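You operate a simulated robot arm through the tools that you are given. There is no shell and no other tool. Be economical: measure what you need, move in short steps, check, and stop when the job is done.

The job below is to be done with a simulated robot arm. You get a single attempt, and the scene is never put back.

TASK
Empty the low box into the crate, fold it flat and band it.
Fine: it holds the white tissue; long walls first, then the short ones; band it in the cradle with the blue lever and let the lever up again.

Only the result counts: the job must be done as asked and must still hold three seconds after the hand-in. Knocking over, shifting, dropping, spilling or breaking anything else fails it. Flat cloth is picked up by pressing the open fingertips on it (5 to 10 N) and closing them slowly along it; thin cloth reads only 2 to 8 mm in the jaws.

THE ROBOT
A 7-joint arm with a two-finger parallel gripper, fixed in place. Base frame: the origin is at the foot of the arm, x ahead of it, y to its left, z up; the work surface is at about z = 800. Lengths are in mm, angles in rad, forces in N, time in s.
With the tool pointing down near the work surface it reaches from about 340 to 780 mm from the base axis. Its first joint turns from -2.897 to 2.897 rad. Payload 3.91 kg.
The tool frame sits at the grasp point between the pads (the TCP): z along the fingers, y along the line on which they close. The tips reach 30 mm beyond it. Largest opening 110 mm; finger width 20, thickness 10; the body of the gripper, 48 by 112 mm, starts 55 mm behind the TCP.
Orientation is told as [roll, pitch, yaw] about the base's x, y, z axes, in that order, counted from this pose: with the fingers straight down and closing along the base's y, the tool's x points along the base's -x, its y along +y and its z along -z.

THE INTERFACE
- The arm moves only by the tool send_rows. Its argument "targets" is a list of rows, each an object (a shift or turn left out is 0, a gripper value left out holds the last) with "travel": the shift along the tool's x, y, z in units of 500 mm (1.0 is 500 mm), a list of three; "angular": the turn, a rotation vector about the tool's x, y, z in units of 45 degrees (1.0 is 45 degrees), a list of three; "hand": the gripper command, from -1 (shut) to 1 (fully open), values between in proportion. In form: [{"travel": [tx, ty, tz], "angular": [wx, wy, wz], "hand": hand}, ...]. A call has 1 to 12 rows; each row is the pose to reach, as a shift and turn from the pose commanded when the call began, along the tool's axes at that moment. A call with a number of a shift or a turn outside -1 to 1 is refused whole. Rows are played at 5 a second. More than 50 mm and 0.15 rad between two rows, or a gripper value outside its range, and nothing of the call is played. A pose out of reach is approached as far as the arm can. The call stops where the force on the tool passes 40 N (or 10 N more than at its start, if that is more) or the arm is blocked; 0.2 s more then pass. The fingers move at their own pace (about 153 mm/s each) and stop on an object; they squeeze with about 31 N. The grip force told is the motor's: it shows also when the fingers shut on nothing. Time passes only in rows, and 0.2 s behind the last, so rows that repeat a pose let the fingers close. It gives the time, the measured TCP pose, the force on the tool (base axes), the opening and the grip force at its end, in the units of the frame above (readings bear some noise), and new pictures: "views" is both (left out), scene, wrist or none.
- Cameras (640 x 400 px; columns grow to the right, rows downward): "scene" is fixed at [221.8, 649.7, 1551.1]; the picture's right is [-1.00, -0.03, 0.00], its down [-0.01, 0.48, -0.88] and it looks along [0.03, -0.88, -0.48] (base axes); focal length 340 px, centre (320, 200). "wrist" rides on the gripper at [77, 7, -114] in the tool frame; the picture's right is [-0.09, 1.00, 0.00], its down [-0.80, -0.07, -0.59] and it looks along [-0.59, -0.05, 0.80] (tool axes); focal length 270 px, centre (320, 200). There is no depth. A picture from a camera that has moved, and an enlarged one, comes with that camera's place and axes in the base frame and with its lens.
- lift_body(by): slides the trunk up (or, below 0, down) by that many mm; the arm rides with it, the base frame stays. It gives what a move gives, with no picture.
- close_up(camera, box): a new picture of the part [left, top, right, bottom] of that camera's present view, enlarged. The clock stands still meanwhile.
- sign_off(): hands the job in; it is judged then, once.

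Work in short steps. Places have to be worked out from the pictures, the camera data and where the tool is seen: move nearer, look again, correct. Check each grasp and each placing, and mend what went wrong. You have 120 turns and 170 pictures in all, those below and enlarged ones among them. Open the gripper and draw the arm clear of the work before you hand the job in, unless the task says otherwise; then end with one line.

The tools are called after "Request:" by a JSON object that holds its "name" and its "arguments". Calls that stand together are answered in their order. send_rows: Moves the arm, as the interface text tells. Its arguments: {"type":"object","properties":{"targets":{"type":"array","items":{"type":"object","properties":{"travel":{"type":"array","items":{"type":"number"}},"angular":{"type":"array","items":{"type":"number"}},"hand":{"type":"number"}}}},"views":{"type":"string","enum":["both","scene","wrist","none"]}},"required":["targets"]} The other tools are called the same way: lift_body (by) slides the trunk up or down; close_up (camera, box) takes an enlarged picture of a part of a camera's view; sign_off () hands the job in.

At the start:

```text
time_s: 0.0
position: [518.8, -55.8, 1277.8]
tcp_rot: [0.001, 0.0, -0.001]
ft_force: [-0.4, 0.3, -0.4]
opening: 110.0
gripper_force: 0.1
trunk travel left (down, up): [-550.0, 60.0]
```

scene: 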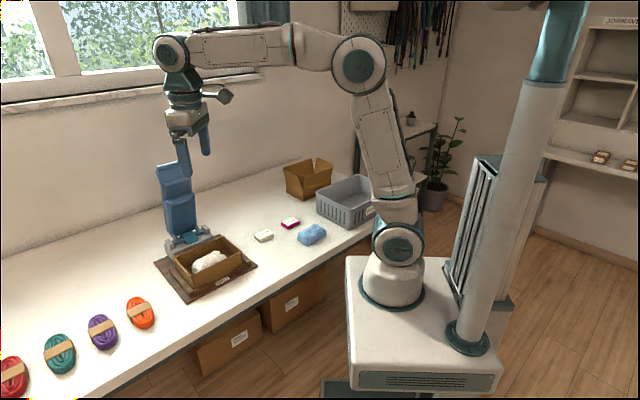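
wrist: 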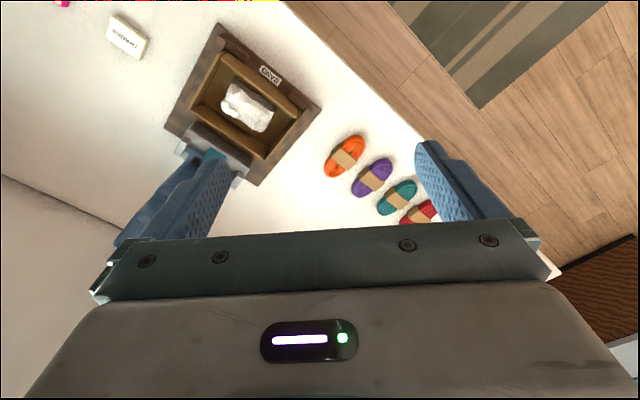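

I'll look closer at the box, cradle and lever, and at the crate.

Request:
{"name": "close_up", "arguments": {"camera": "scene", "box": [140, 140, 270, 310]}}

Request:
{"name": "close_up", "arguments": {"camera": "scene", "box": [250, 140, 400, 250]}}

Request:
{"name": "close_up", "arguments": {"camera": "wrist", "box": [90, 0, 350, 200]}}

```text
2.35 times, centred on (205, 225) of scene
camera zoom: at [221.8, 649.7, 1551.1], right [-1.0, -0.03, 0.0], down [-0.01, 0.48, -0.88], along [0.03, -0.88, -0.48], focal length 799 px, centre (591, 141)
```

zoom: 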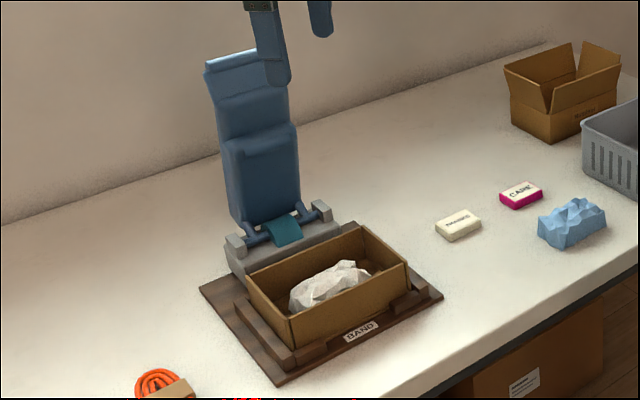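

```text
3.64 times, centred on (325, 195) of scene
camera zoom: at [221.8, 649.7, 1551.1], right [-1.0, -0.03, 0.0], down [-0.01, 0.48, -0.88], along [0.03, -0.88, -0.48], focal length 1234 px, centre (302, 218)
```

zoom: 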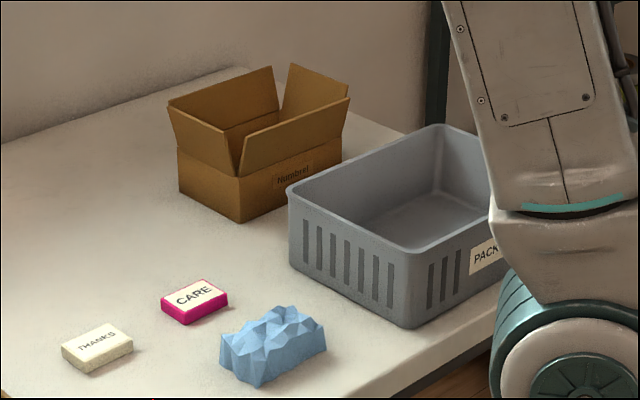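

```text
2.00 times, centred on (220, 100) of wrist
camera zoom: at [441.3, -48.7, 1393.0], right [0.09, 1.0, 0.0], down [0.8, -0.07, 0.59], along [0.59, -0.05, -0.8], focal length 541 px, centre (520, 400)
```

zoom: 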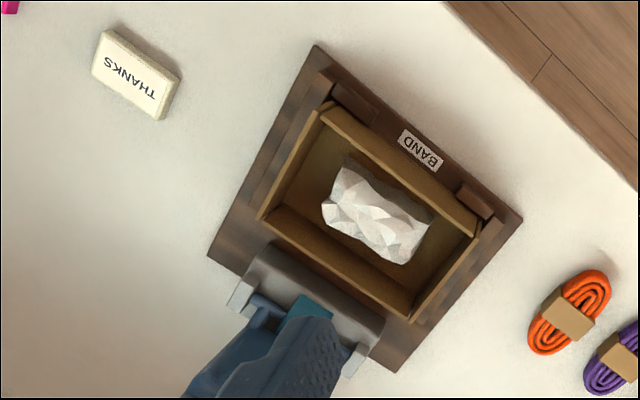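

Box sits in the cradle (rotated about 45°, centre near (632,-240)), and the lever leans back at the far side. I rotate the tool +45° yaw and move to get a near view.

Request:
{"name": "send_rows", "arguments": {"targets": [{"travel": [0.02, -0.04, 0.03], "angular": [0, 0, -0.1667], "hand": 1}, {"travel": [0.04, -0.08, 0.06], "angular": [0, 0, -0.333]}, {"travel": [0.06, -0.12, 0.09], "angular": [0, 0, -0.5]}, {"travel": [0.06, -0.16, 0.12], "angular": [0, 0, -0.667]}, {"travel": [0.06, -0.2, 0.16], "angular": [0, 0, -0.833]}, {"travel": [0.06, -0.24, 0.2], "angular": [0, 0, -1]}, {"travel": [0.06, -0.27, 0.24], "angular": [0, 0, -1]}]}}

```text
time_s: 1.6
position: [489.0, -189.2, 1157.7]
tcp_rot: [0.004, -0.002, 0.784]
ft_force: [0.6, 0.1, -0.7]
opening: 110.0
gripper_force: 0.1
trunk travel left (down, up): [-550.0, 60.0]
camera wrist: at [429.8, -240.4, 1272.4], right [-0.64, 0.77, 0.0], down [0.62, 0.52, 0.59], along [0.45, 0.38, -0.8], focal length 270 px, centre (320, 200)
```

scene: 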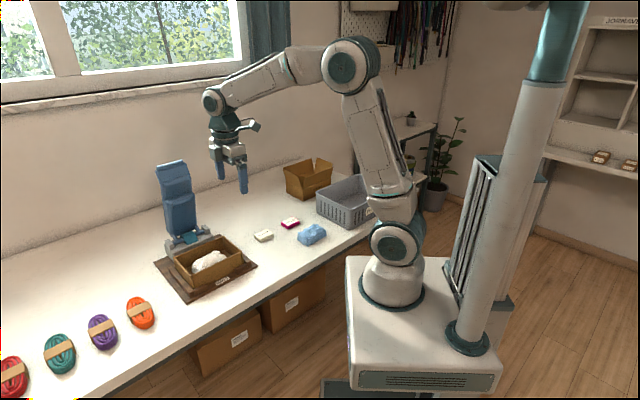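
wrist: 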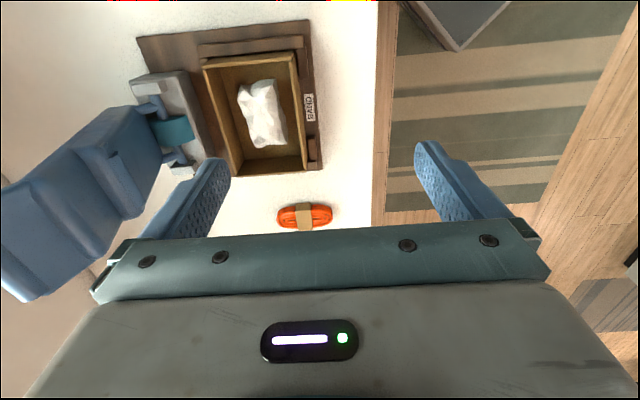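

Box rim centre is about (601,-214), long axis ~43°. I move closer over it for accurate measurement.

Request:
{"name": "send_rows", "arguments": {"targets": [{"travel": [-0.01, -0.05, 0.054]}, {"travel": [-0.02, -0.1, 0.108]}, {"travel": [-0.03, -0.15, 0.162]}, {"travel": [-0.042, -0.2, 0.216]}, {"travel": [-0.042, -0.2, 0.216]}]}}

Request:
{"name": "close_up", "arguments": {"camera": "wrist", "box": [60, 0, 560, 310]}}

```text
time_s: 2.8
position: [574.3, -248.2, 1051.8]
tcp_rot: [0.0, 0.002, 0.786]
ft_force: [-0.2, 0.4, -0.1]
opening: 109.8
gripper_force: 0.0
trunk travel left (down, up): [-550.0, 60.0]
camera wrist: at [515.4, -297.9, 1167.4], right [-0.64, 0.77, 0.0], down [0.62, 0.52, 0.59], along [0.46, 0.38, -0.8], focal length 270 px, centre (320, 200)
```

scene: 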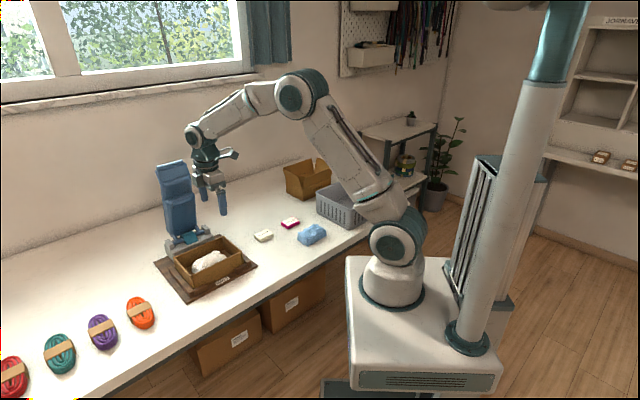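
wrist: 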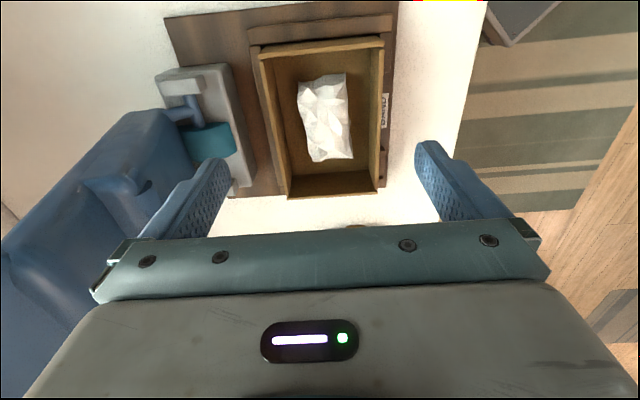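

```text
1.28 times, centred on (310, 155) of wrist
camera zoom: at [515.4, -297.9, 1167.4], right [-0.64, 0.77, 0.0], down [0.62, 0.52, 0.59], along [0.46, 0.38, -0.8], focal length 346 px, centre (333, 258)
```

zoom: 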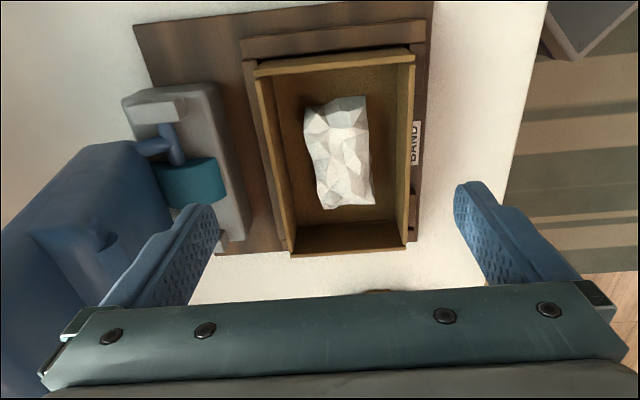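

Box spans about 175 × 125 mm around (602,-213); the tissue is ~100×60 near (595,-222), lying along the long axis. I narrow the fingers to ~84 mm and descend partway over the tissue to check.

Request:
{"name": "send_rows", "arguments": {"targets": [{"travel": [-0.02, 0.003, 0.06], "hand": 0.5}, {"travel": [-0.04, 0.006, 0.12]}, {"travel": [-0.066, 0.008, 0.18]}, {"travel": [-0.066, 0.008, 0.24]}, {"travel": [-0.066, 0.008, 0.24]}]}}

Request:
{"name": "close_up", "arguments": {"camera": "scene", "box": [140, 140, 280, 310]}}

```text
time_s: 4.0
position: [593.3, -217.7, 930.1]
tcp_rot: [0.0, -0.001, 0.784]
ft_force: [-0.2, -0.4, -0.6]
opening: 82.2
gripper_force: 0.0
trunk travel left (down, up): [-550.0, 60.0]
camera wrist: at [534.8, -268.4, 1045.4], right [-0.64, 0.77, 0.0], down [0.62, 0.52, 0.59], along [0.46, 0.38, -0.8], focal length 270 px, centre (320, 200)
```

scene: 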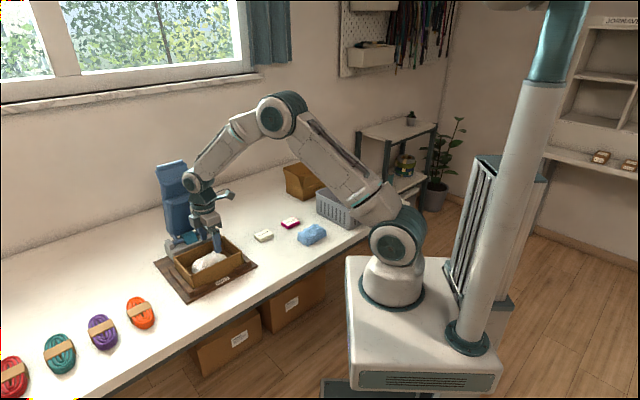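
wrist: 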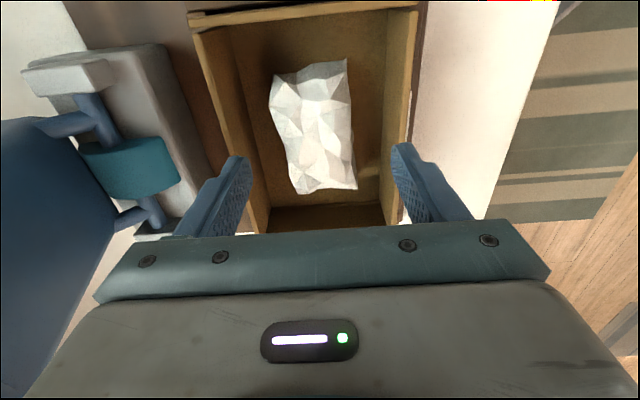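

```text
2.35 times, centred on (210, 225) of scene
camera zoom: at [221.8, 649.7, 1551.1], right [-1.0, -0.03, 0.0], down [-0.01, 0.48, -0.88], along [0.03, -0.88, -0.48], focal length 799 px, centre (579, 141)
```

zoom: 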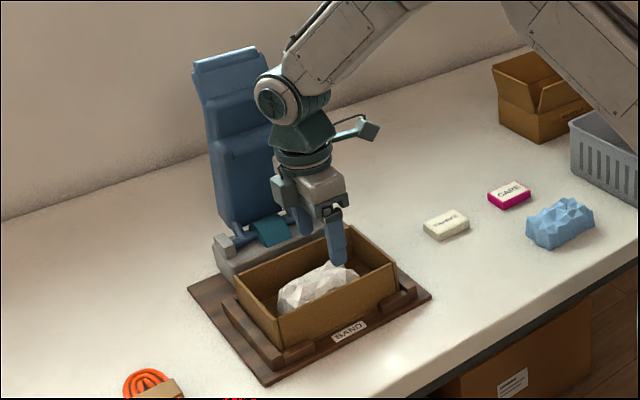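

Rim height works out at about 873, tissue centred nearly under the TCP. I descend with tips to ~830 and close.

Request:
{"name": "send_rows", "arguments": {"targets": [{"travel": [0.006, -0.006, 0.05], "hand": 0.5}, {"travel": [0.006, -0.006, 0.1]}, {"travel": [0.006, -0.006, 0.138]}, {"travel": [0.006, -0.006, 0.138]}, {"travel": [0.006, -0.006, 0.138], "hand": -0.2}, {"travel": [0.006, -0.006, 0.138], "hand": -0.6}, {"travel": [0.006, -0.006, 0.138], "hand": -1}, {"travel": [0.006, -0.006, 0.138]}, {"travel": [0.006, -0.006, 0.138]}]}}

```text
time_s: 6.0
position: [596.9, -223.3, 863.1]
tcp_rot: [0.001, 0.0, 0.783]
ft_force: [-0.1, 0.2, -1.2]
opening: 57.3
gripper_force: 31.4
trunk travel left (down, up): [-550.0, 60.0]
camera wrist: at [537.1, -274.3, 977.3], right [-0.64, 0.77, 0.0], down [0.62, 0.52, 0.59], along [0.46, 0.38, -0.8], focal length 270 px, centre (320, 200)
```

scene: 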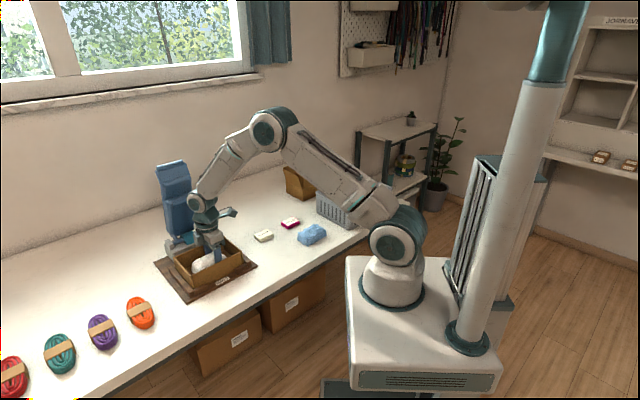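
wrist: 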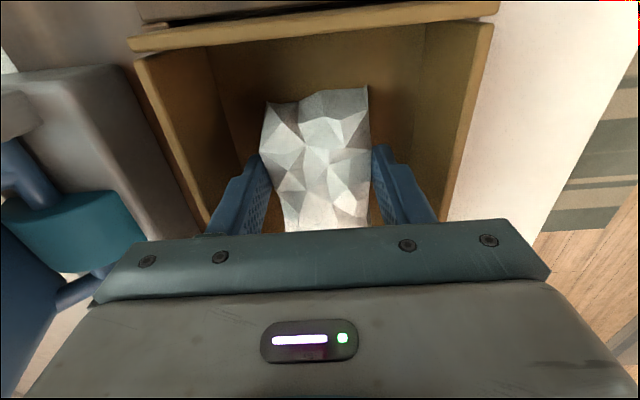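

Gripped at 57 mm. I lift the tissue straight up.

Request:
{"name": "send_rows", "arguments": {"targets": [{"travel": [0, 0, -0.05]}, {"travel": [0, 0, -0.12]}, {"travel": [0, 0, -0.2]}, {"travel": [0, 0, -0.28]}, {"travel": [0, 0, -0.36]}, {"travel": [0, 0, -0.44]}, {"travel": [0, 0, -0.44]}], "views": "both"}}

```text
time_s: 7.6
position: [595.5, -223.1, 1081.1]
tcp_rot: [0.0, 0.0, 0.786]
ft_force: [0.4, -0.5, -0.3]
opening: 57.1
gripper_force: 30.8
trunk travel left (down, up): [-550.0, 60.0]
camera wrist: at [536.1, -273.4, 1195.8], right [-0.64, 0.77, 0.0], down [0.62, 0.52, 0.59], along [0.46, 0.38, -0.8], focal length 270 px, centre (320, 200)
```

scene: 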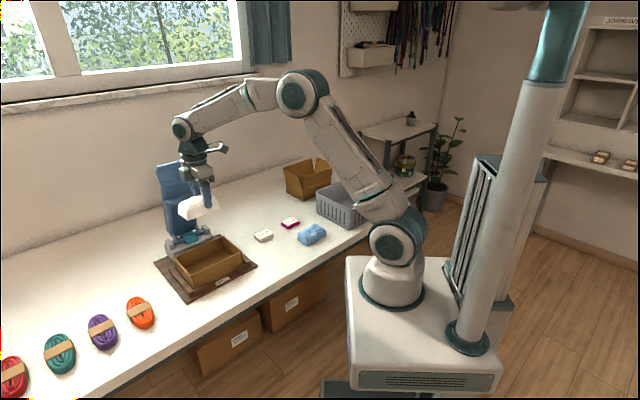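
wrist: 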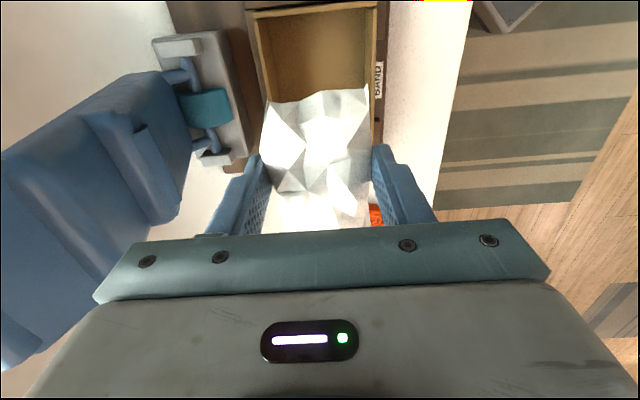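

Tissue is held and the box stayed. I swing halfway towards the crate while turning the tool by -45° yaw.

Request:
{"name": "send_rows", "arguments": {"targets": [{"travel": [0.08, 0.005, 0], "angular": [0, 0, 0.125]}, {"travel": [0.16, 0.01, 0], "angular": [0, 0, 0.25]}, {"travel": [0.24, 0.015, 0], "angular": [0, 0, 0.375]}, {"travel": [0.32, 0.02, 0], "angular": [0, 0, 0.5]}, {"travel": [0.4, 0.025, 0], "angular": [0, 0, 0.625]}, {"travel": [0.48, 0.03, 0], "angular": [0, 0, 0.75]}, {"travel": [0.56, 0.034, 0], "angular": [0, 0, 0.875]}, {"travel": [0.635, 0.038, 0], "angular": [0, 0, 1]}, {"travel": [0.635, 0.038, 0], "angular": [0, 0, 1]}], "views": "none"}}

```text
time_s: 9.6
position: [357.8, -435.3, 1082.7]
tcp_rot: [0.0, 0.001, -0.003]
ft_force: [-0.2, -0.1, 0.1]
opening: 56.9
gripper_force: 30.7
trunk travel left (down, up): [-550.0, 60.0]
```

Continue to above the crate (estimated centre (121,-644)).

Request:
{"name": "send_rows", "arguments": {"targets": [{"travel": [0.06, -0.051, 0], "angular": [0, 0, 0.125]}, {"travel": [0.12, -0.102, 0], "angular": [0, 0, 0.25]}, {"travel": [0.18, -0.154, 0], "angular": [0, 0, 0.375]}, {"travel": [0.24, -0.205, 0], "angular": [0, 0, 0.5]}, {"travel": [0.3, -0.256, 0], "angular": [0, 0, 0.625]}, {"travel": [0.36, -0.308, 0], "angular": [0, 0, 0.75]}, {"travel": [0.42, -0.36, 0], "angular": [0, 0, 0.875]}, {"travel": [0.474, -0.41, 0], "angular": [0, 0, 1]}, {"travel": [0.474, -0.41, 0], "angular": [0, 0, 1]}]}}

```text
time_s: 11.6
position: [115.2, -638.2, 1079.4]
tcp_rot: [0.0, -0.001, -0.786]
ft_force: [0.4, -0.3, 0.8]
opening: 57.0
gripper_force: 31.1
trunk travel left (down, up): [-550.0, 60.0]
camera wrist: at [66.1, -579.4, 1193.2], right [0.77, 0.64, 0.0], down [0.52, -0.62, 0.59], along [0.38, -0.46, -0.8], focal length 270 px, centre (320, 200)
```

scene: 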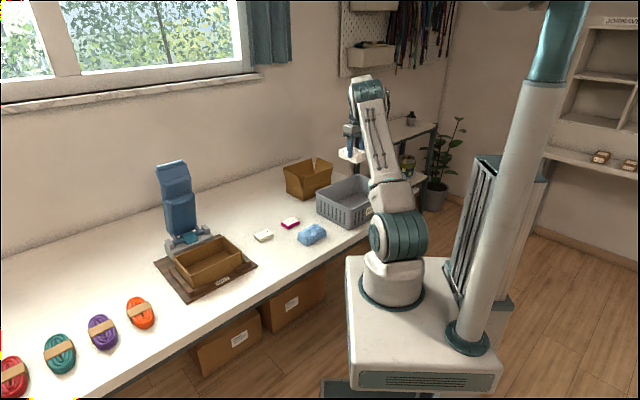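
wrist: 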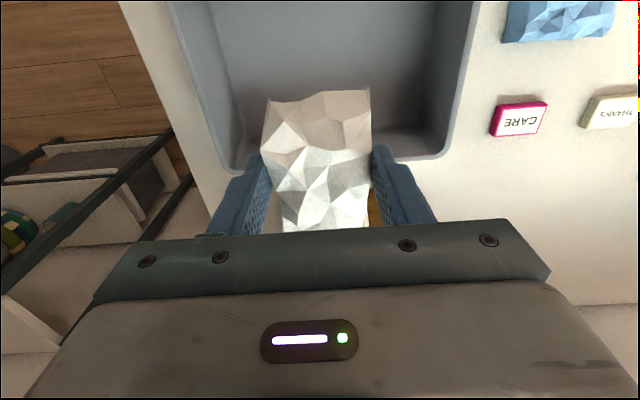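

The far rim edge is ~85 mm ahead and the crate's middle ~17 mm to the +y side; I correct by that and descend into the crate.

Request:
{"name": "send_rows", "arguments": {"targets": [{"travel": [0.026, 0.034, 0.08]}, {"travel": [0.026, 0.034, 0.16]}, {"travel": [0.026, 0.034, 0.24]}, {"travel": [0.026, 0.034, 0.3]}, {"travel": [0.026, 0.034, 0.36]}, {"travel": [0.026, 0.034, 0.36]}]}}

```text
time_s: 13.0
position: [119.2, -616.8, 900.2]
tcp_rot: [-0.001, -0.001, -0.787]
ft_force: [0.6, -0.3, -0.6]
opening: 56.8
gripper_force: 30.8
trunk travel left (down, up): [-550.0, 60.0]
camera wrist: at [68.7, -559.3, 1015.2], right [0.77, 0.64, 0.0], down [0.52, -0.62, 0.59], along [0.38, -0.46, -0.8], focal length 270 px, centre (320, 200)
```

scene: 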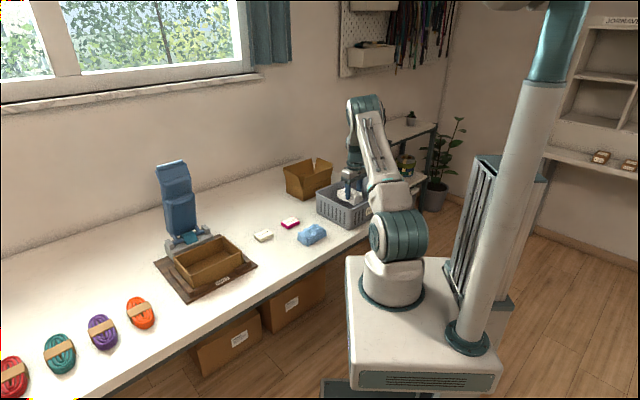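
wrist: 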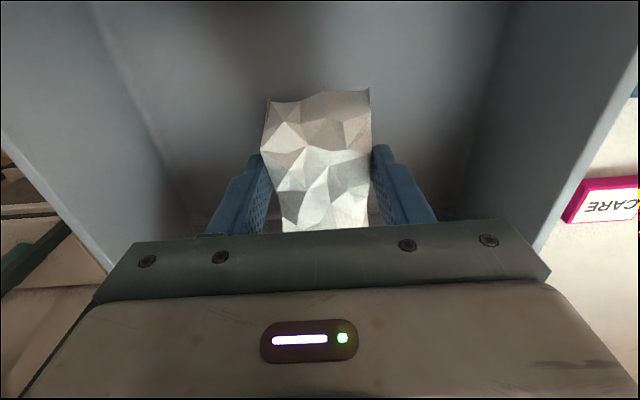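

Well inside the crate; lower 38 mm more and open partially.

Request:
{"name": "send_rows", "arguments": {"targets": [{"travel": [0, 0, 0.04]}, {"travel": [0, 0, 0.076]}, {"travel": [0, 0, 0.076]}, {"travel": [0, 0, 0.076], "hand": 0.3}, {"travel": [0, 0, 0.076], "hand": 0.6}, {"travel": [0, 0, 0.076]}, {"travel": [0, 0, 0]}, {"travel": [0, 0, -0.1]}, {"travel": [0, 0, -0.2]}, {"travel": [0, 0, -0.3]}, {"travel": [0, 0, -0.36]}, {"travel": [0, 0, -0.36]}]}}

```text
time_s: 15.6
position: [122.6, -618.6, 1082.4]
tcp_rot: [-0.001, 0.0, -0.785]
ft_force: [0.1, 0.3, 0.8]
opening: 87.9
gripper_force: 0.0
trunk travel left (down, up): [-550.0, 60.0]
camera wrist: at [72.6, -560.8, 1196.6], right [0.77, 0.64, 0.0], down [0.52, -0.62, 0.59], along [0.38, -0.46, -0.8], focal length 270 px, centre (320, 200)
```

scene: 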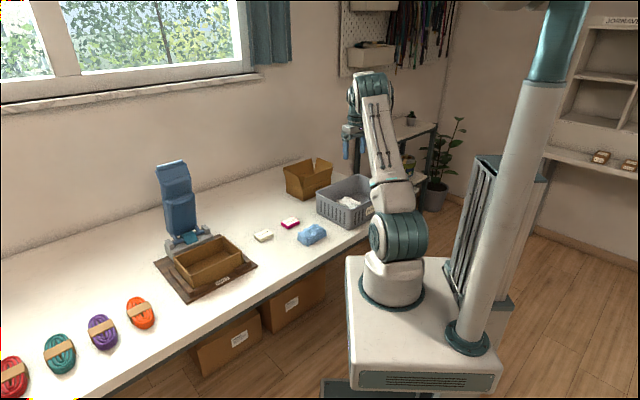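
wrist: 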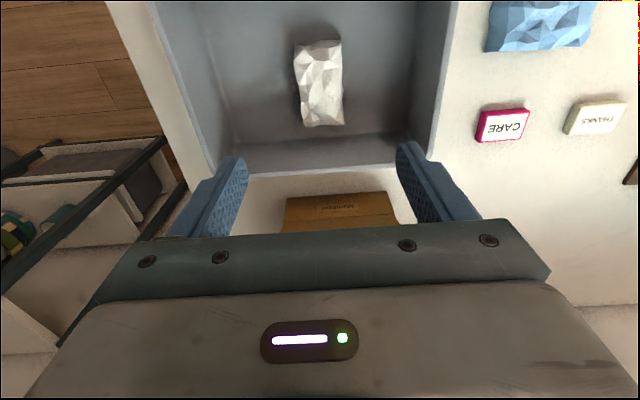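

The tissue is in the crate. I take a close look at the empty box and cradle.

Request:
{"name": "close_up", "arguments": {"camera": "scene", "box": [145, 215, 265, 305]}}

Request:
{"name": "close_up", "arguments": {"camera": "scene", "box": [135, 145, 255, 265]}}

```text
4.44 times, centred on (205, 260) of scene
camera zoom: at [221.8, 649.7, 1551.1], right [-1.0, -0.03, 0.0], down [-0.01, 0.48, -0.88], along [0.03, -0.88, -0.48], focal length 1509 px, centre (831, -67)
```

zoom: 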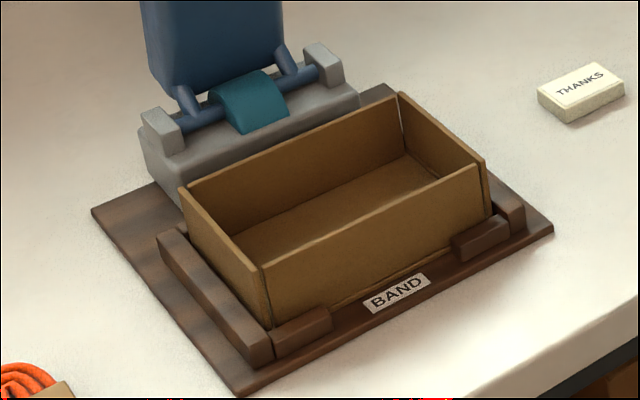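

```text
3.33 times, centred on (195, 205) of scene
camera zoom: at [221.8, 649.7, 1551.1], right [-1.0, -0.03, 0.0], down [-0.01, 0.48, -0.88], along [0.03, -0.88, -0.48], focal length 1132 px, centre (737, 183)
```

zoom: 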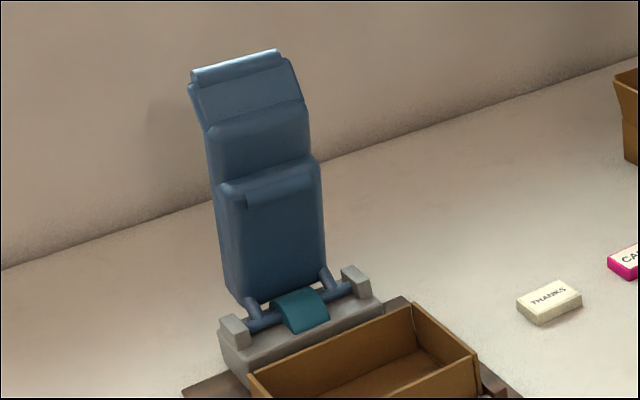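

Walls are four separate panels hinged at the base (~55 mm high, rim 873). I'll keep this yaw (fingers spread along the wall) and go back toward the lever-side wall, halfway first.

Request:
{"name": "send_rows", "arguments": {"targets": [{"travel": [-0.016, 0.078, 0]}, {"travel": [-0.033, 0.156, 0]}, {"travel": [-0.05, 0.235, 0]}, {"travel": [-0.066, 0.313, 0]}, {"travel": [-0.082, 0.39, 0]}, {"travel": [-0.1, 0.47, 0]}, {"travel": [-0.116, 0.548, 0]}, {"travel": [-0.132, 0.626, 0]}, {"travel": [-0.132, 0.626, 0]}], "views": "none"}}

Request:
{"name": "send_rows", "arguments": {"targets": [{"travel": [-0.016, 0.078, 0]}, {"travel": [-0.033, 0.156, 0]}, {"travel": [-0.05, 0.235, 0]}, {"travel": [-0.066, 0.313, 0]}, {"travel": [-0.082, 0.39, 0]}, {"travel": [-0.1, 0.47, 0.04]}, {"travel": [-0.116, 0.548, 0.1]}, {"travel": [-0.132, 0.626, 0.16]}, {"travel": [-0.132, 0.626, 0.2]}, {"travel": [-0.132, 0.626, 0.2]}]}}

Request:
{"name": "close_up", "arguments": {"camera": "scene", "box": [145, 175, 265, 305]}}

```text
time_s: 17.6
position: [388.5, -444.4, 1080.1]
tcp_rot: [-0.001, 0.002, -0.789]
ft_force: [0.2, 0.1, -0.6]
opening: 88.1
gripper_force: 0.1
trunk travel left (down, up): [-550.0, 60.0]
```

```text
time_s: 19.8
position: [661.3, -271.7, 980.5]
tcp_rot: [-0.001, 0.0, -0.788]
ft_force: [-0.2, -0.6, 0.3]
opening: 88.2
gripper_force: 0.0
trunk travel left (down, up): [-550.0, 60.0]
camera wrist: at [611.4, -214.0, 1096.8], right [0.77, 0.64, 0.0], down [0.52, -0.62, 0.59], along [0.38, -0.46, -0.8], focal length 270 px, centre (320, 200)
```

scene: 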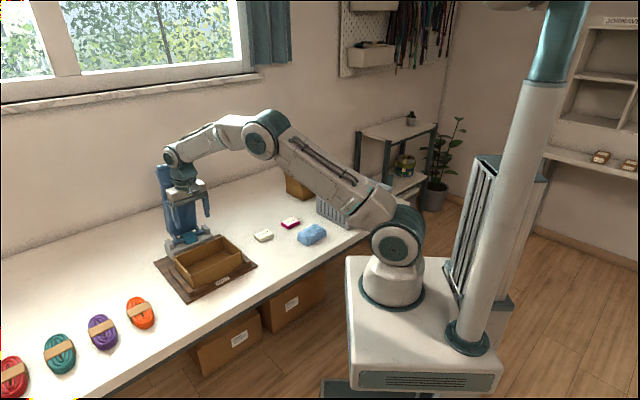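
wrist: 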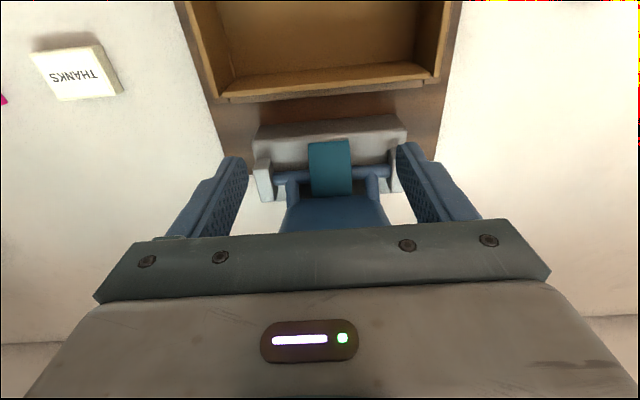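

```text
3.08 times, centred on (205, 240) of scene
camera zoom: at [221.8, 649.7, 1551.1], right [-1.0, -0.03, 0.0], down [-0.01, 0.48, -0.88], along [0.03, -0.88, -0.48], focal length 1044 px, centre (674, 77)
```

zoom: 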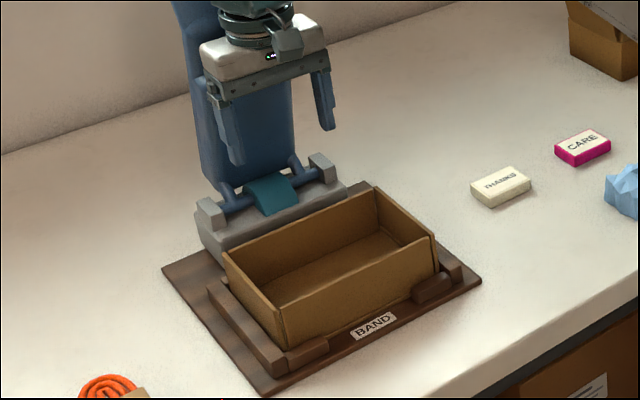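

Wall's outer rim lies ~20 mm label-ward of the TCP, and the block edge ~15 mm behind: the fingers fit the gap. I descend to tips ≈ 853 and push the wall inward 40 mm.

Request:
{"name": "send_rows", "arguments": {"targets": [{"travel": [0, 0.01, 0.07]}, {"travel": [0, 0.01, 0.14]}, {"travel": [0, 0.01, 0.195]}, {"travel": [0, 0.01, 0.195]}, {"travel": [0.02, 0.01, 0.195]}, {"travel": [0.04, 0.01, 0.195]}, {"travel": [0.06, 0.01, 0.195]}, {"travel": [0.08, 0.01, 0.195]}, {"travel": [0.08, 0.01, 0.195]}]}}

Request:
{"name": "close_up", "arguments": {"camera": "scene", "box": [145, 175, 265, 305]}}

```text
time_s: 20.2
position: [662.8, -269.4, 961.7]
tcp_rot: [0.001, -0.006, -0.788]
ft_force: [-5.9, 3.8, 3.3]
opening: 88.0
gripper_force: 0.1
trunk travel left (down, up): [-550.0, 60.0]
stopped in row 1: the force on the tool passed its limit (the readings are from after the stop); the commanded pose is now the measured one
camera wrist: at [612.9, -210.9, 1076.0], right [0.77, 0.64, 0.0], down [0.51, -0.62, 0.6], along [0.38, -0.46, -0.8], focal length 270 px, centre (320, 200)
```

scene: 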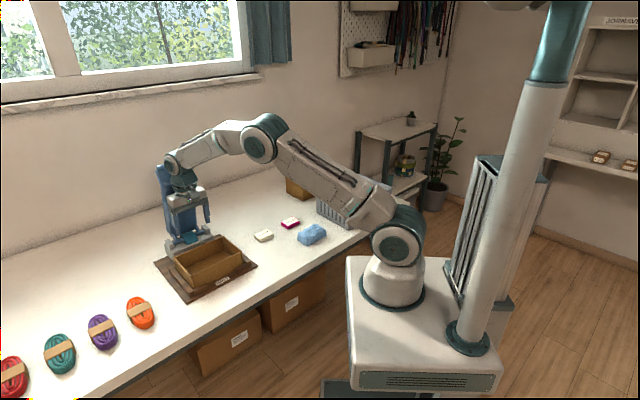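
wrist: 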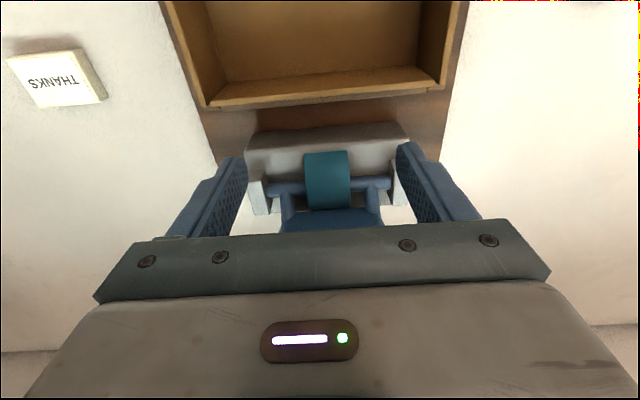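

```text
3.08 times, centred on (205, 240) of scene
camera zoom: at [221.8, 649.7, 1551.1], right [-1.0, -0.03, 0.0], down [-0.01, 0.48, -0.88], along [0.03, -0.88, -0.48], focal length 1044 px, centre (674, 77)
```

zoom: 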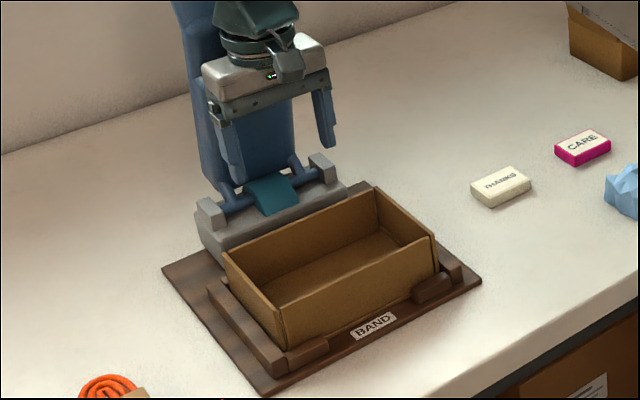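

The wrist touched the nearly vertical lever behind (force was lever→hand). I back off toward the label side, then tilt the tool 30° so the hand leans away from the lever.

Request:
{"name": "send_rows", "arguments": {"targets": [{"travel": [0.04, 0, 0]}, {"travel": [0.1, 0, -0.06]}, {"travel": [0.1, 0, -0.06], "angular": [0, -0.167, 0]}, {"travel": [0.1, 0, -0.06], "angular": [0, -0.333, 0]}, {"travel": [0.1, 0, -0.06], "angular": [0, -0.5, 0]}, {"travel": [0.1, 0, -0.06], "angular": [0, -0.667, 0]}, {"travel": [0.1, 0, -0.06], "angular": [0, -0.667, 0]}]}}

Request:
{"name": "close_up", "arguments": {"camera": "scene", "box": [135, 145, 265, 305]}}

```text
time_s: 21.8
position: [628.5, -236.7, 989.6]
tcp_rot: [0.001, -0.531, -0.787]
ft_force: [-0.1, -0.2, 0.4]
opening: 88.0
gripper_force: 0.1
trunk travel left (down, up): [-550.0, 60.0]
camera wrist: at [545.4, -143.3, 1049.6], right [0.76, 0.65, 0.04], down [0.23, -0.33, 0.92], along [0.61, -0.69, -0.4], focal length 270 px, centre (320, 200)
```

scene: 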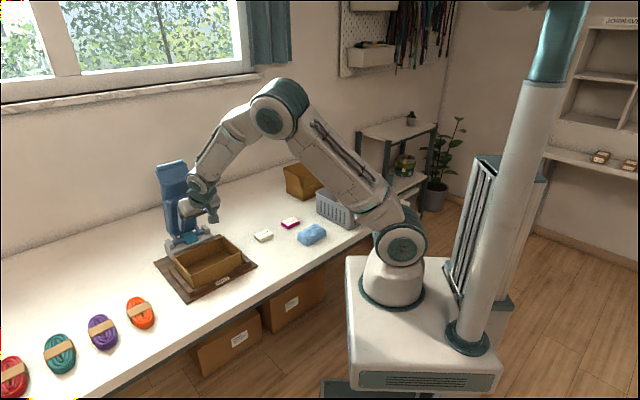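
wrist: 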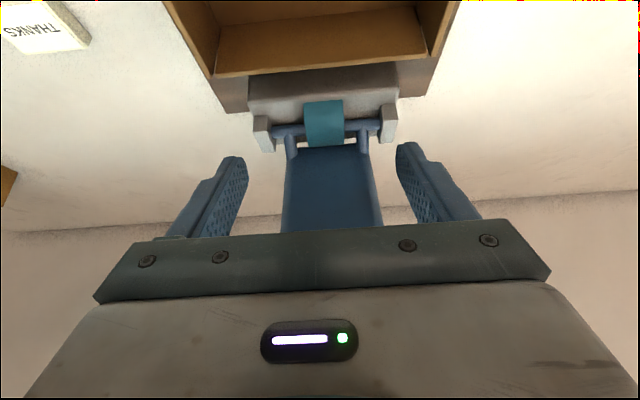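

```text
2.50 times, centred on (200, 225) of scene
camera zoom: at [221.8, 649.7, 1551.1], right [-1.0, -0.03, 0.0], down [-0.01, 0.48, -0.88], along [0.03, -0.88, -0.48], focal length 849 px, centre (620, 138)
```

zoom: 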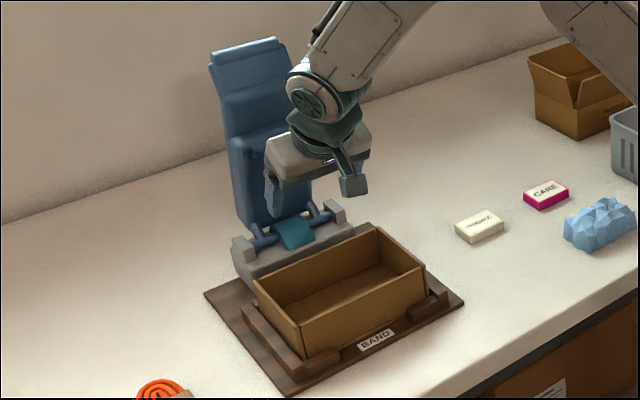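

Hand now leans clear of the lever. I lower the tips behind the lever-side wall (tip corner ~S=-79, z≈858).

Request:
{"name": "send_rows", "arguments": {"targets": [{"travel": [-0.0436, 0.006, 0.072]}, {"travel": [-0.003, 0.006, 0.141]}, {"travel": [0.017, 0.006, 0.176]}, {"travel": [0.037, 0.006, 0.21]}, {"travel": [0.037, 0.006, 0.21]}]}}

Request:
{"name": "close_up", "arguments": {"camera": "scene", "box": [145, 175, 265, 305]}}

```text
time_s: 23.0
position: [657.0, -258.8, 889.6]
tcp_rot: [0.0, -0.526, -0.786]
ft_force: [-0.5, -1.0, -0.6]
opening: 88.0
gripper_force: 0.0
trunk travel left (down, up): [-550.0, 60.0]
camera wrist: at [574.2, -166.9, 950.3], right [0.76, 0.65, 0.04], down [0.23, -0.33, 0.92], along [0.61, -0.69, -0.4], focal length 270 px, centre (320, 200)
```

scene: 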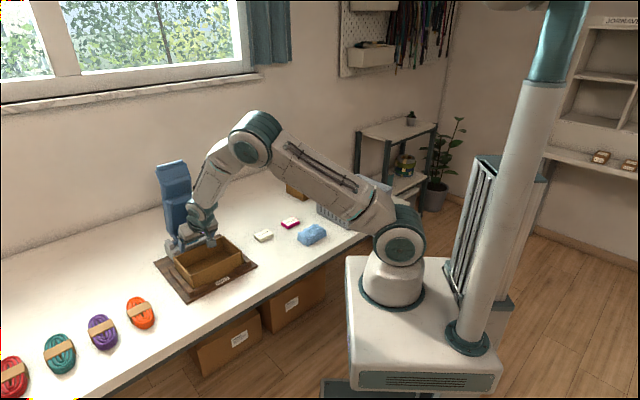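
wrist: 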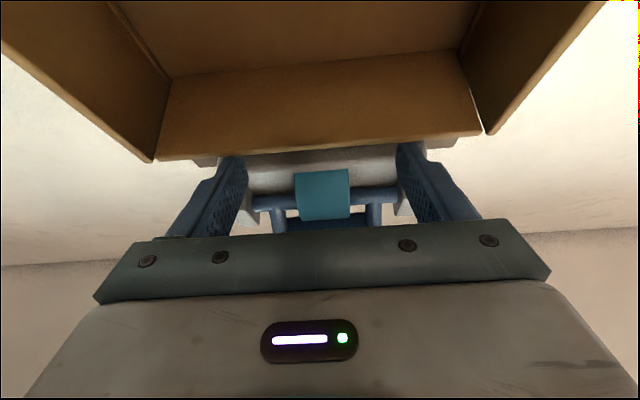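

```text
3.08 times, centred on (205, 240) of scene
camera zoom: at [221.8, 649.7, 1551.1], right [-1.0, -0.03, 0.0], down [-0.01, 0.48, -0.88], along [0.03, -0.88, -0.48], focal length 1044 px, centre (674, 77)
```

zoom: 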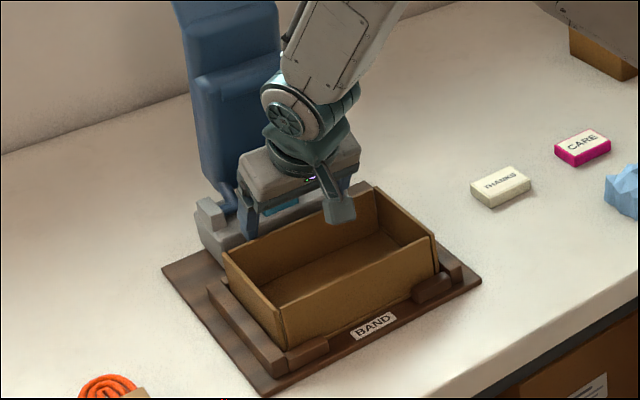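

Tips are behind the wall, no force. I now pull inward along an arc around the wall's hinge.

Request:
{"name": "send_rows", "arguments": {"targets": [{"travel": [0.0259, 0, -0.0151]}, {"travel": [0.0432, 0, -0.0252]}, {"travel": [0.0635, 0, -0.03]}, {"travel": [0.0816, 0, -0.0267]}, {"travel": [0.099, 0, -0.0206]}, {"travel": [0.1155, 0, -0.0164]}, {"travel": [0.1155, 0, -0.0164]}]}}

Request:
{"name": "close_up", "arguments": {"camera": "scene", "box": [145, 175, 265, 305]}}

```text
time_s: 24.6
position: [618.2, -221.6, 867.9]
tcp_rot: [0.001, -0.526, -0.788]
ft_force: [-1.0, -0.1, -0.8]
opening: 88.0
gripper_force: 0.0
trunk travel left (down, up): [-550.0, 60.0]
camera wrist: at [536.0, -129.9, 928.2], right [0.76, 0.65, 0.04], down [0.23, -0.33, 0.92], along [0.61, -0.69, -0.4], focal length 270 px, centre (320, 200)
```

scene: 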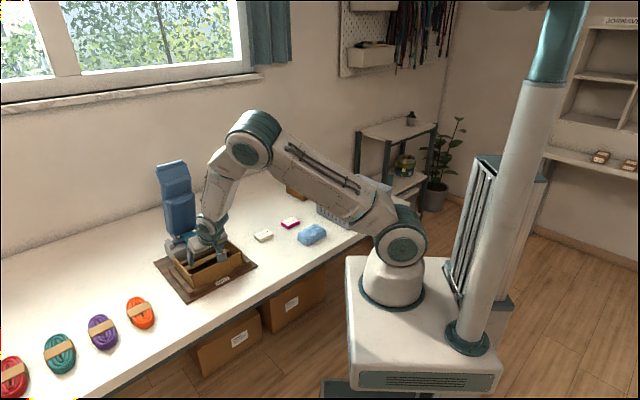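
wrist: 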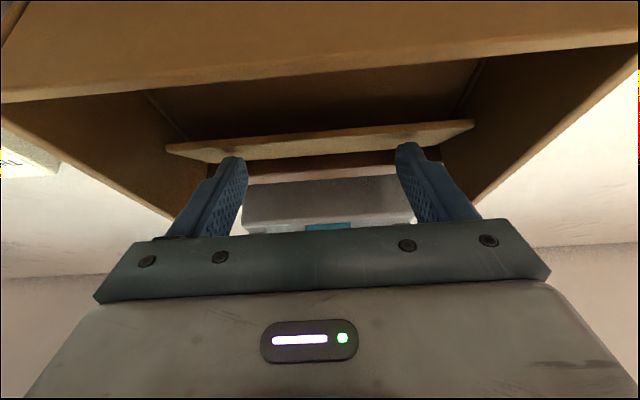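

```text
3.08 times, centred on (205, 240) of scene
camera zoom: at [221.8, 649.7, 1551.1], right [-1.0, -0.03, 0.0], down [-0.01, 0.48, -0.88], along [0.03, -0.88, -0.48], focal length 1044 px, centre (674, 77)
```

zoom: 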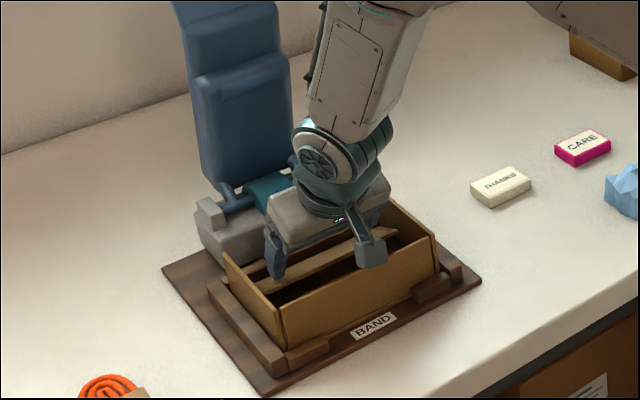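

The wall folds along nicely. I continue down to lay it flat.

Request:
{"name": "send_rows", "arguments": {"targets": [{"travel": [0.0076, 0, 0.007]}, {"travel": [0.0152, 0, 0.0143]}, {"travel": [0.022, 0, 0.022]}, {"travel": [0.022, 0, 0.022]}]}}

Request:
{"name": "close_up", "arguments": {"camera": "scene", "box": [145, 175, 265, 305]}}

```text
time_s: 25.6
position: [615.3, -217.7, 852.2]
tcp_rot: [0.002, -0.526, -0.787]
ft_force: [-0.1, 0.5, -0.2]
opening: 88.0
gripper_force: 0.1
trunk travel left (down, up): [-550.0, 60.0]
camera wrist: at [532.8, -126.4, 913.2], right [0.76, 0.65, 0.04], down [0.23, -0.33, 0.92], along [0.61, -0.69, -0.4], focal length 270 px, centre (320, 200)
```

scene: 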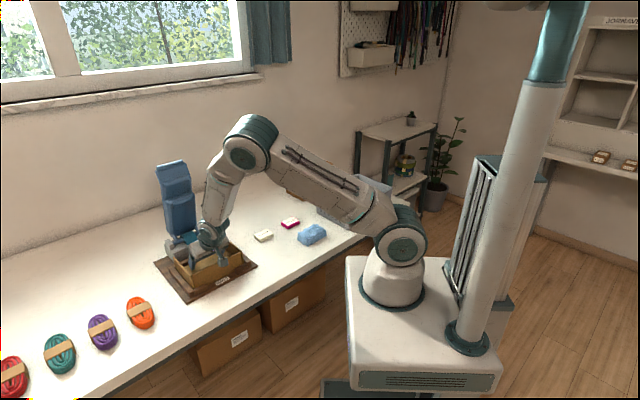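
wrist: 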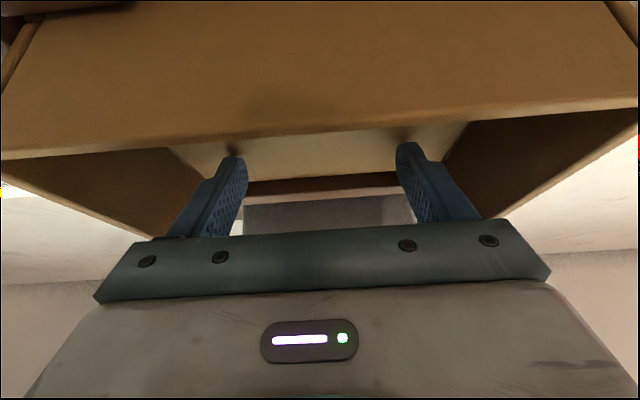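

```text
3.08 times, centred on (205, 240) of scene
camera zoom: at [221.8, 649.7, 1551.1], right [-1.0, -0.03, 0.0], down [-0.01, 0.48, -0.88], along [0.03, -0.88, -0.48], focal length 1044 px, centre (674, 77)
```

zoom: 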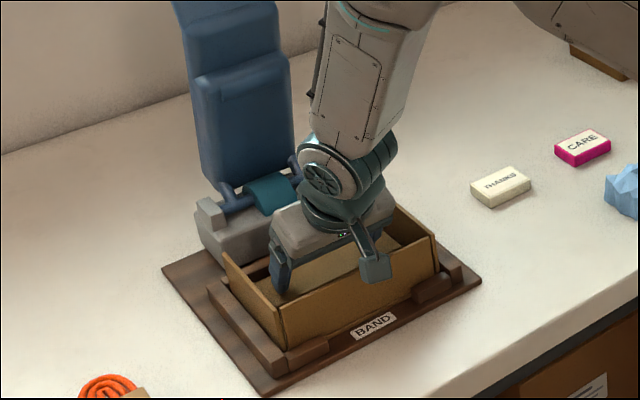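

Tips near the floor, no force. I back up along the tool axis to see whether the wall stays flat.

Request:
{"name": "send_rows", "arguments": {"targets": [{"travel": [0, 0, -0.04]}, {"travel": [0, 0, -0.12]}, {"travel": [0, 0, -0.2]}, {"travel": [0, 0, -0.2]}]}}

Request:
{"name": "close_up", "arguments": {"camera": "scene", "box": [145, 195, 265, 305]}}

```text
time_s: 26.6
position: [577.0, -181.4, 940.7]
tcp_rot: [-0.002, -0.526, -0.787]
ft_force: [-0.2, 0.5, 0.2]
opening: 88.1
gripper_force: 0.2
trunk travel left (down, up): [-550.0, 60.0]
camera wrist: at [493.5, -89.0, 1001.8], right [0.76, 0.65, 0.04], down [0.23, -0.33, 0.92], along [0.61, -0.69, -0.4], focal length 270 px, centre (320, 200)
```

scene: 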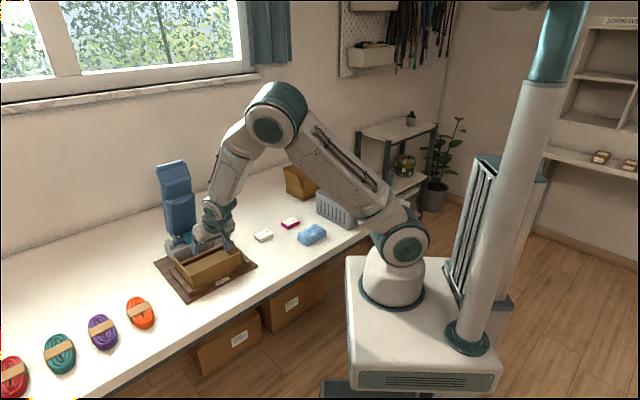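
wrist: 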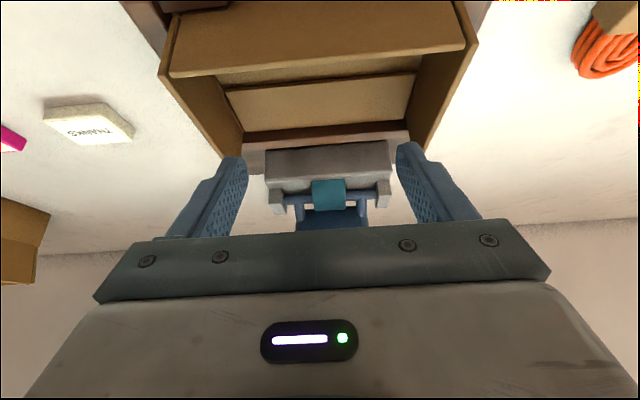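

```text
3.64 times, centred on (205, 250) of scene
camera zoom: at [221.8, 649.7, 1551.1], right [-1.0, -0.03, 0.0], down [-0.01, 0.48, -0.88], along [0.03, -0.88, -0.48], focal length 1234 px, centre (738, 18)
```

zoom: 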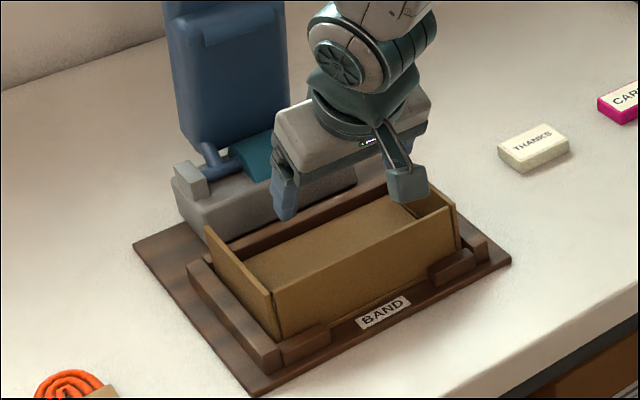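

Lever-side wall lies flat. Now upright the tool and move outside the label-side wall.

Request:
{"name": "send_rows", "arguments": {"targets": [{"travel": [0, 0, -0.05]}, {"travel": [0.01, 0, -0.1], "angular": [0, 0.167, 0]}, {"travel": [0.02, 0, -0.115], "angular": [0, 0.333, 0]}, {"travel": [0.039, 0, -0.115], "angular": [0, 0.5, 0]}, {"travel": [0.039, 0, -0.115], "angular": [0, 0.669, 0]}, {"travel": [0.039, 0, -0.115], "angular": [0, 0.669, 0]}]}}

Request:
{"name": "close_up", "arguments": {"camera": "scene", "box": [145, 195, 265, 305]}}

```text
time_s: 28.0
position: [547.6, -150.0, 980.0]
tcp_rot: [0.0, 0.0, -0.787]
ft_force: [0.3, 0.5, -0.1]
opening: 87.8
gripper_force: 0.1
trunk travel left (down, up): [-550.0, 60.0]
camera wrist: at [497.6, -91.5, 1094.8], right [0.77, 0.64, 0.0], down [0.52, -0.62, 0.59], along [0.38, -0.46, -0.8], focal length 270 px, centre (320, 200)
```

scene: 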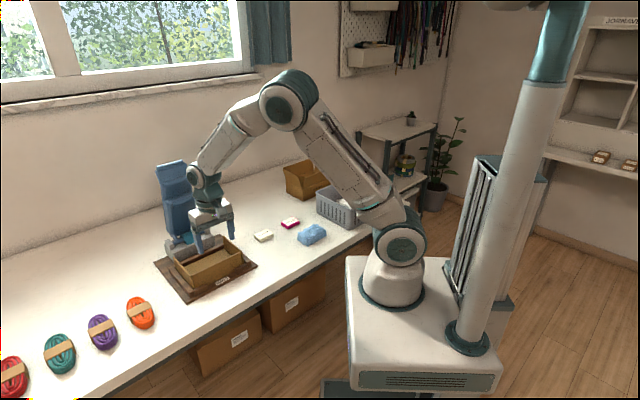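
wrist: 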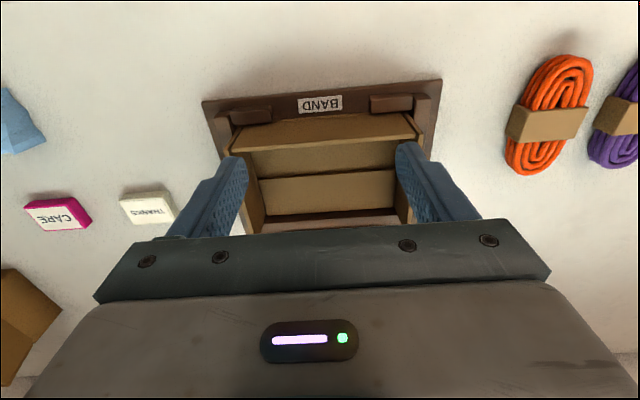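

```text
3.64 times, centred on (205, 250) of scene
camera zoom: at [221.8, 649.7, 1551.1], right [-1.0, -0.03, 0.0], down [-0.01, 0.48, -0.88], along [0.03, -0.88, -0.48], focal length 1234 px, centre (738, 18)
```

zoom: 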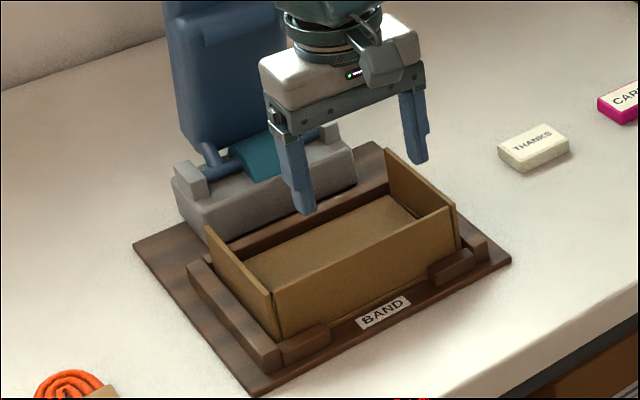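

The label wall's rim is ~26 mm inward of the TCP. Descend and sweep it inward on the same kind of arc.

Request:
{"name": "send_rows", "arguments": {"targets": [{"travel": [0, 0, 0.08]}, {"travel": [0, 0, 0.15]}, {"travel": [0, 0, 0.184]}, {"travel": [-0.032, 0, 0.184]}, {"travel": [-0.052, 0, 0.184]}, {"travel": [-0.072, 0, 0.19]}, {"travel": [-0.086, 0, 0.202]}, {"travel": [-0.098, 0, 0.216]}, {"travel": [-0.11, 0, 0.228]}, {"travel": [-0.114, 0, 0.242]}, {"travel": [-0.116, 0, 0.25]}, {"travel": [-0.116, 0, 0.25]}]}}

Request:
{"name": "close_up", "arguments": {"camera": "scene", "box": [145, 195, 265, 305]}}

```text
time_s: 30.6
position: [588.1, -191.1, 854.0]
tcp_rot: [0.0, -0.002, -0.787]
ft_force: [-0.8, -1.2, -0.4]
opening: 87.9
gripper_force: 0.2
trunk travel left (down, up): [-550.0, 60.0]
camera wrist: at [538.7, -132.4, 968.6], right [0.77, 0.64, 0.0], down [0.51, -0.62, 0.6], along [0.38, -0.46, -0.8], focal length 270 px, centre (320, 200)
```

scene: 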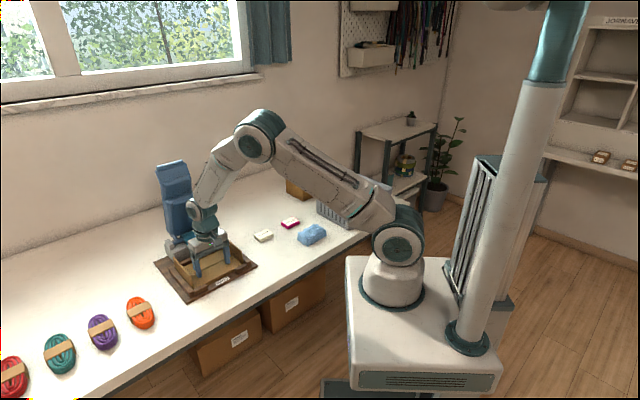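
wrist: 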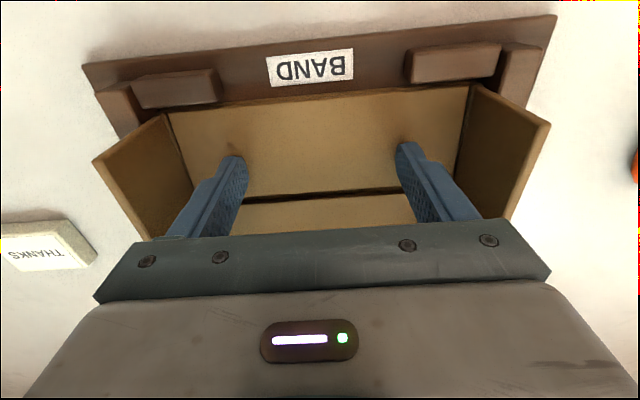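

```text
3.64 times, centred on (205, 250) of scene
camera zoom: at [221.8, 649.7, 1551.1], right [-1.0, -0.03, 0.0], down [-0.01, 0.48, -0.88], along [0.03, -0.88, -0.48], focal length 1234 px, centre (738, 18)
```

zoom: 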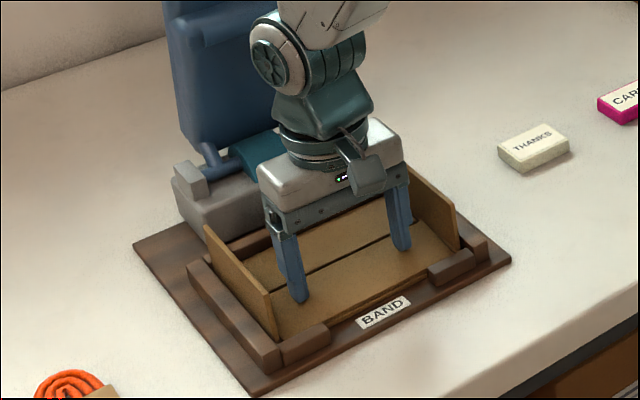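

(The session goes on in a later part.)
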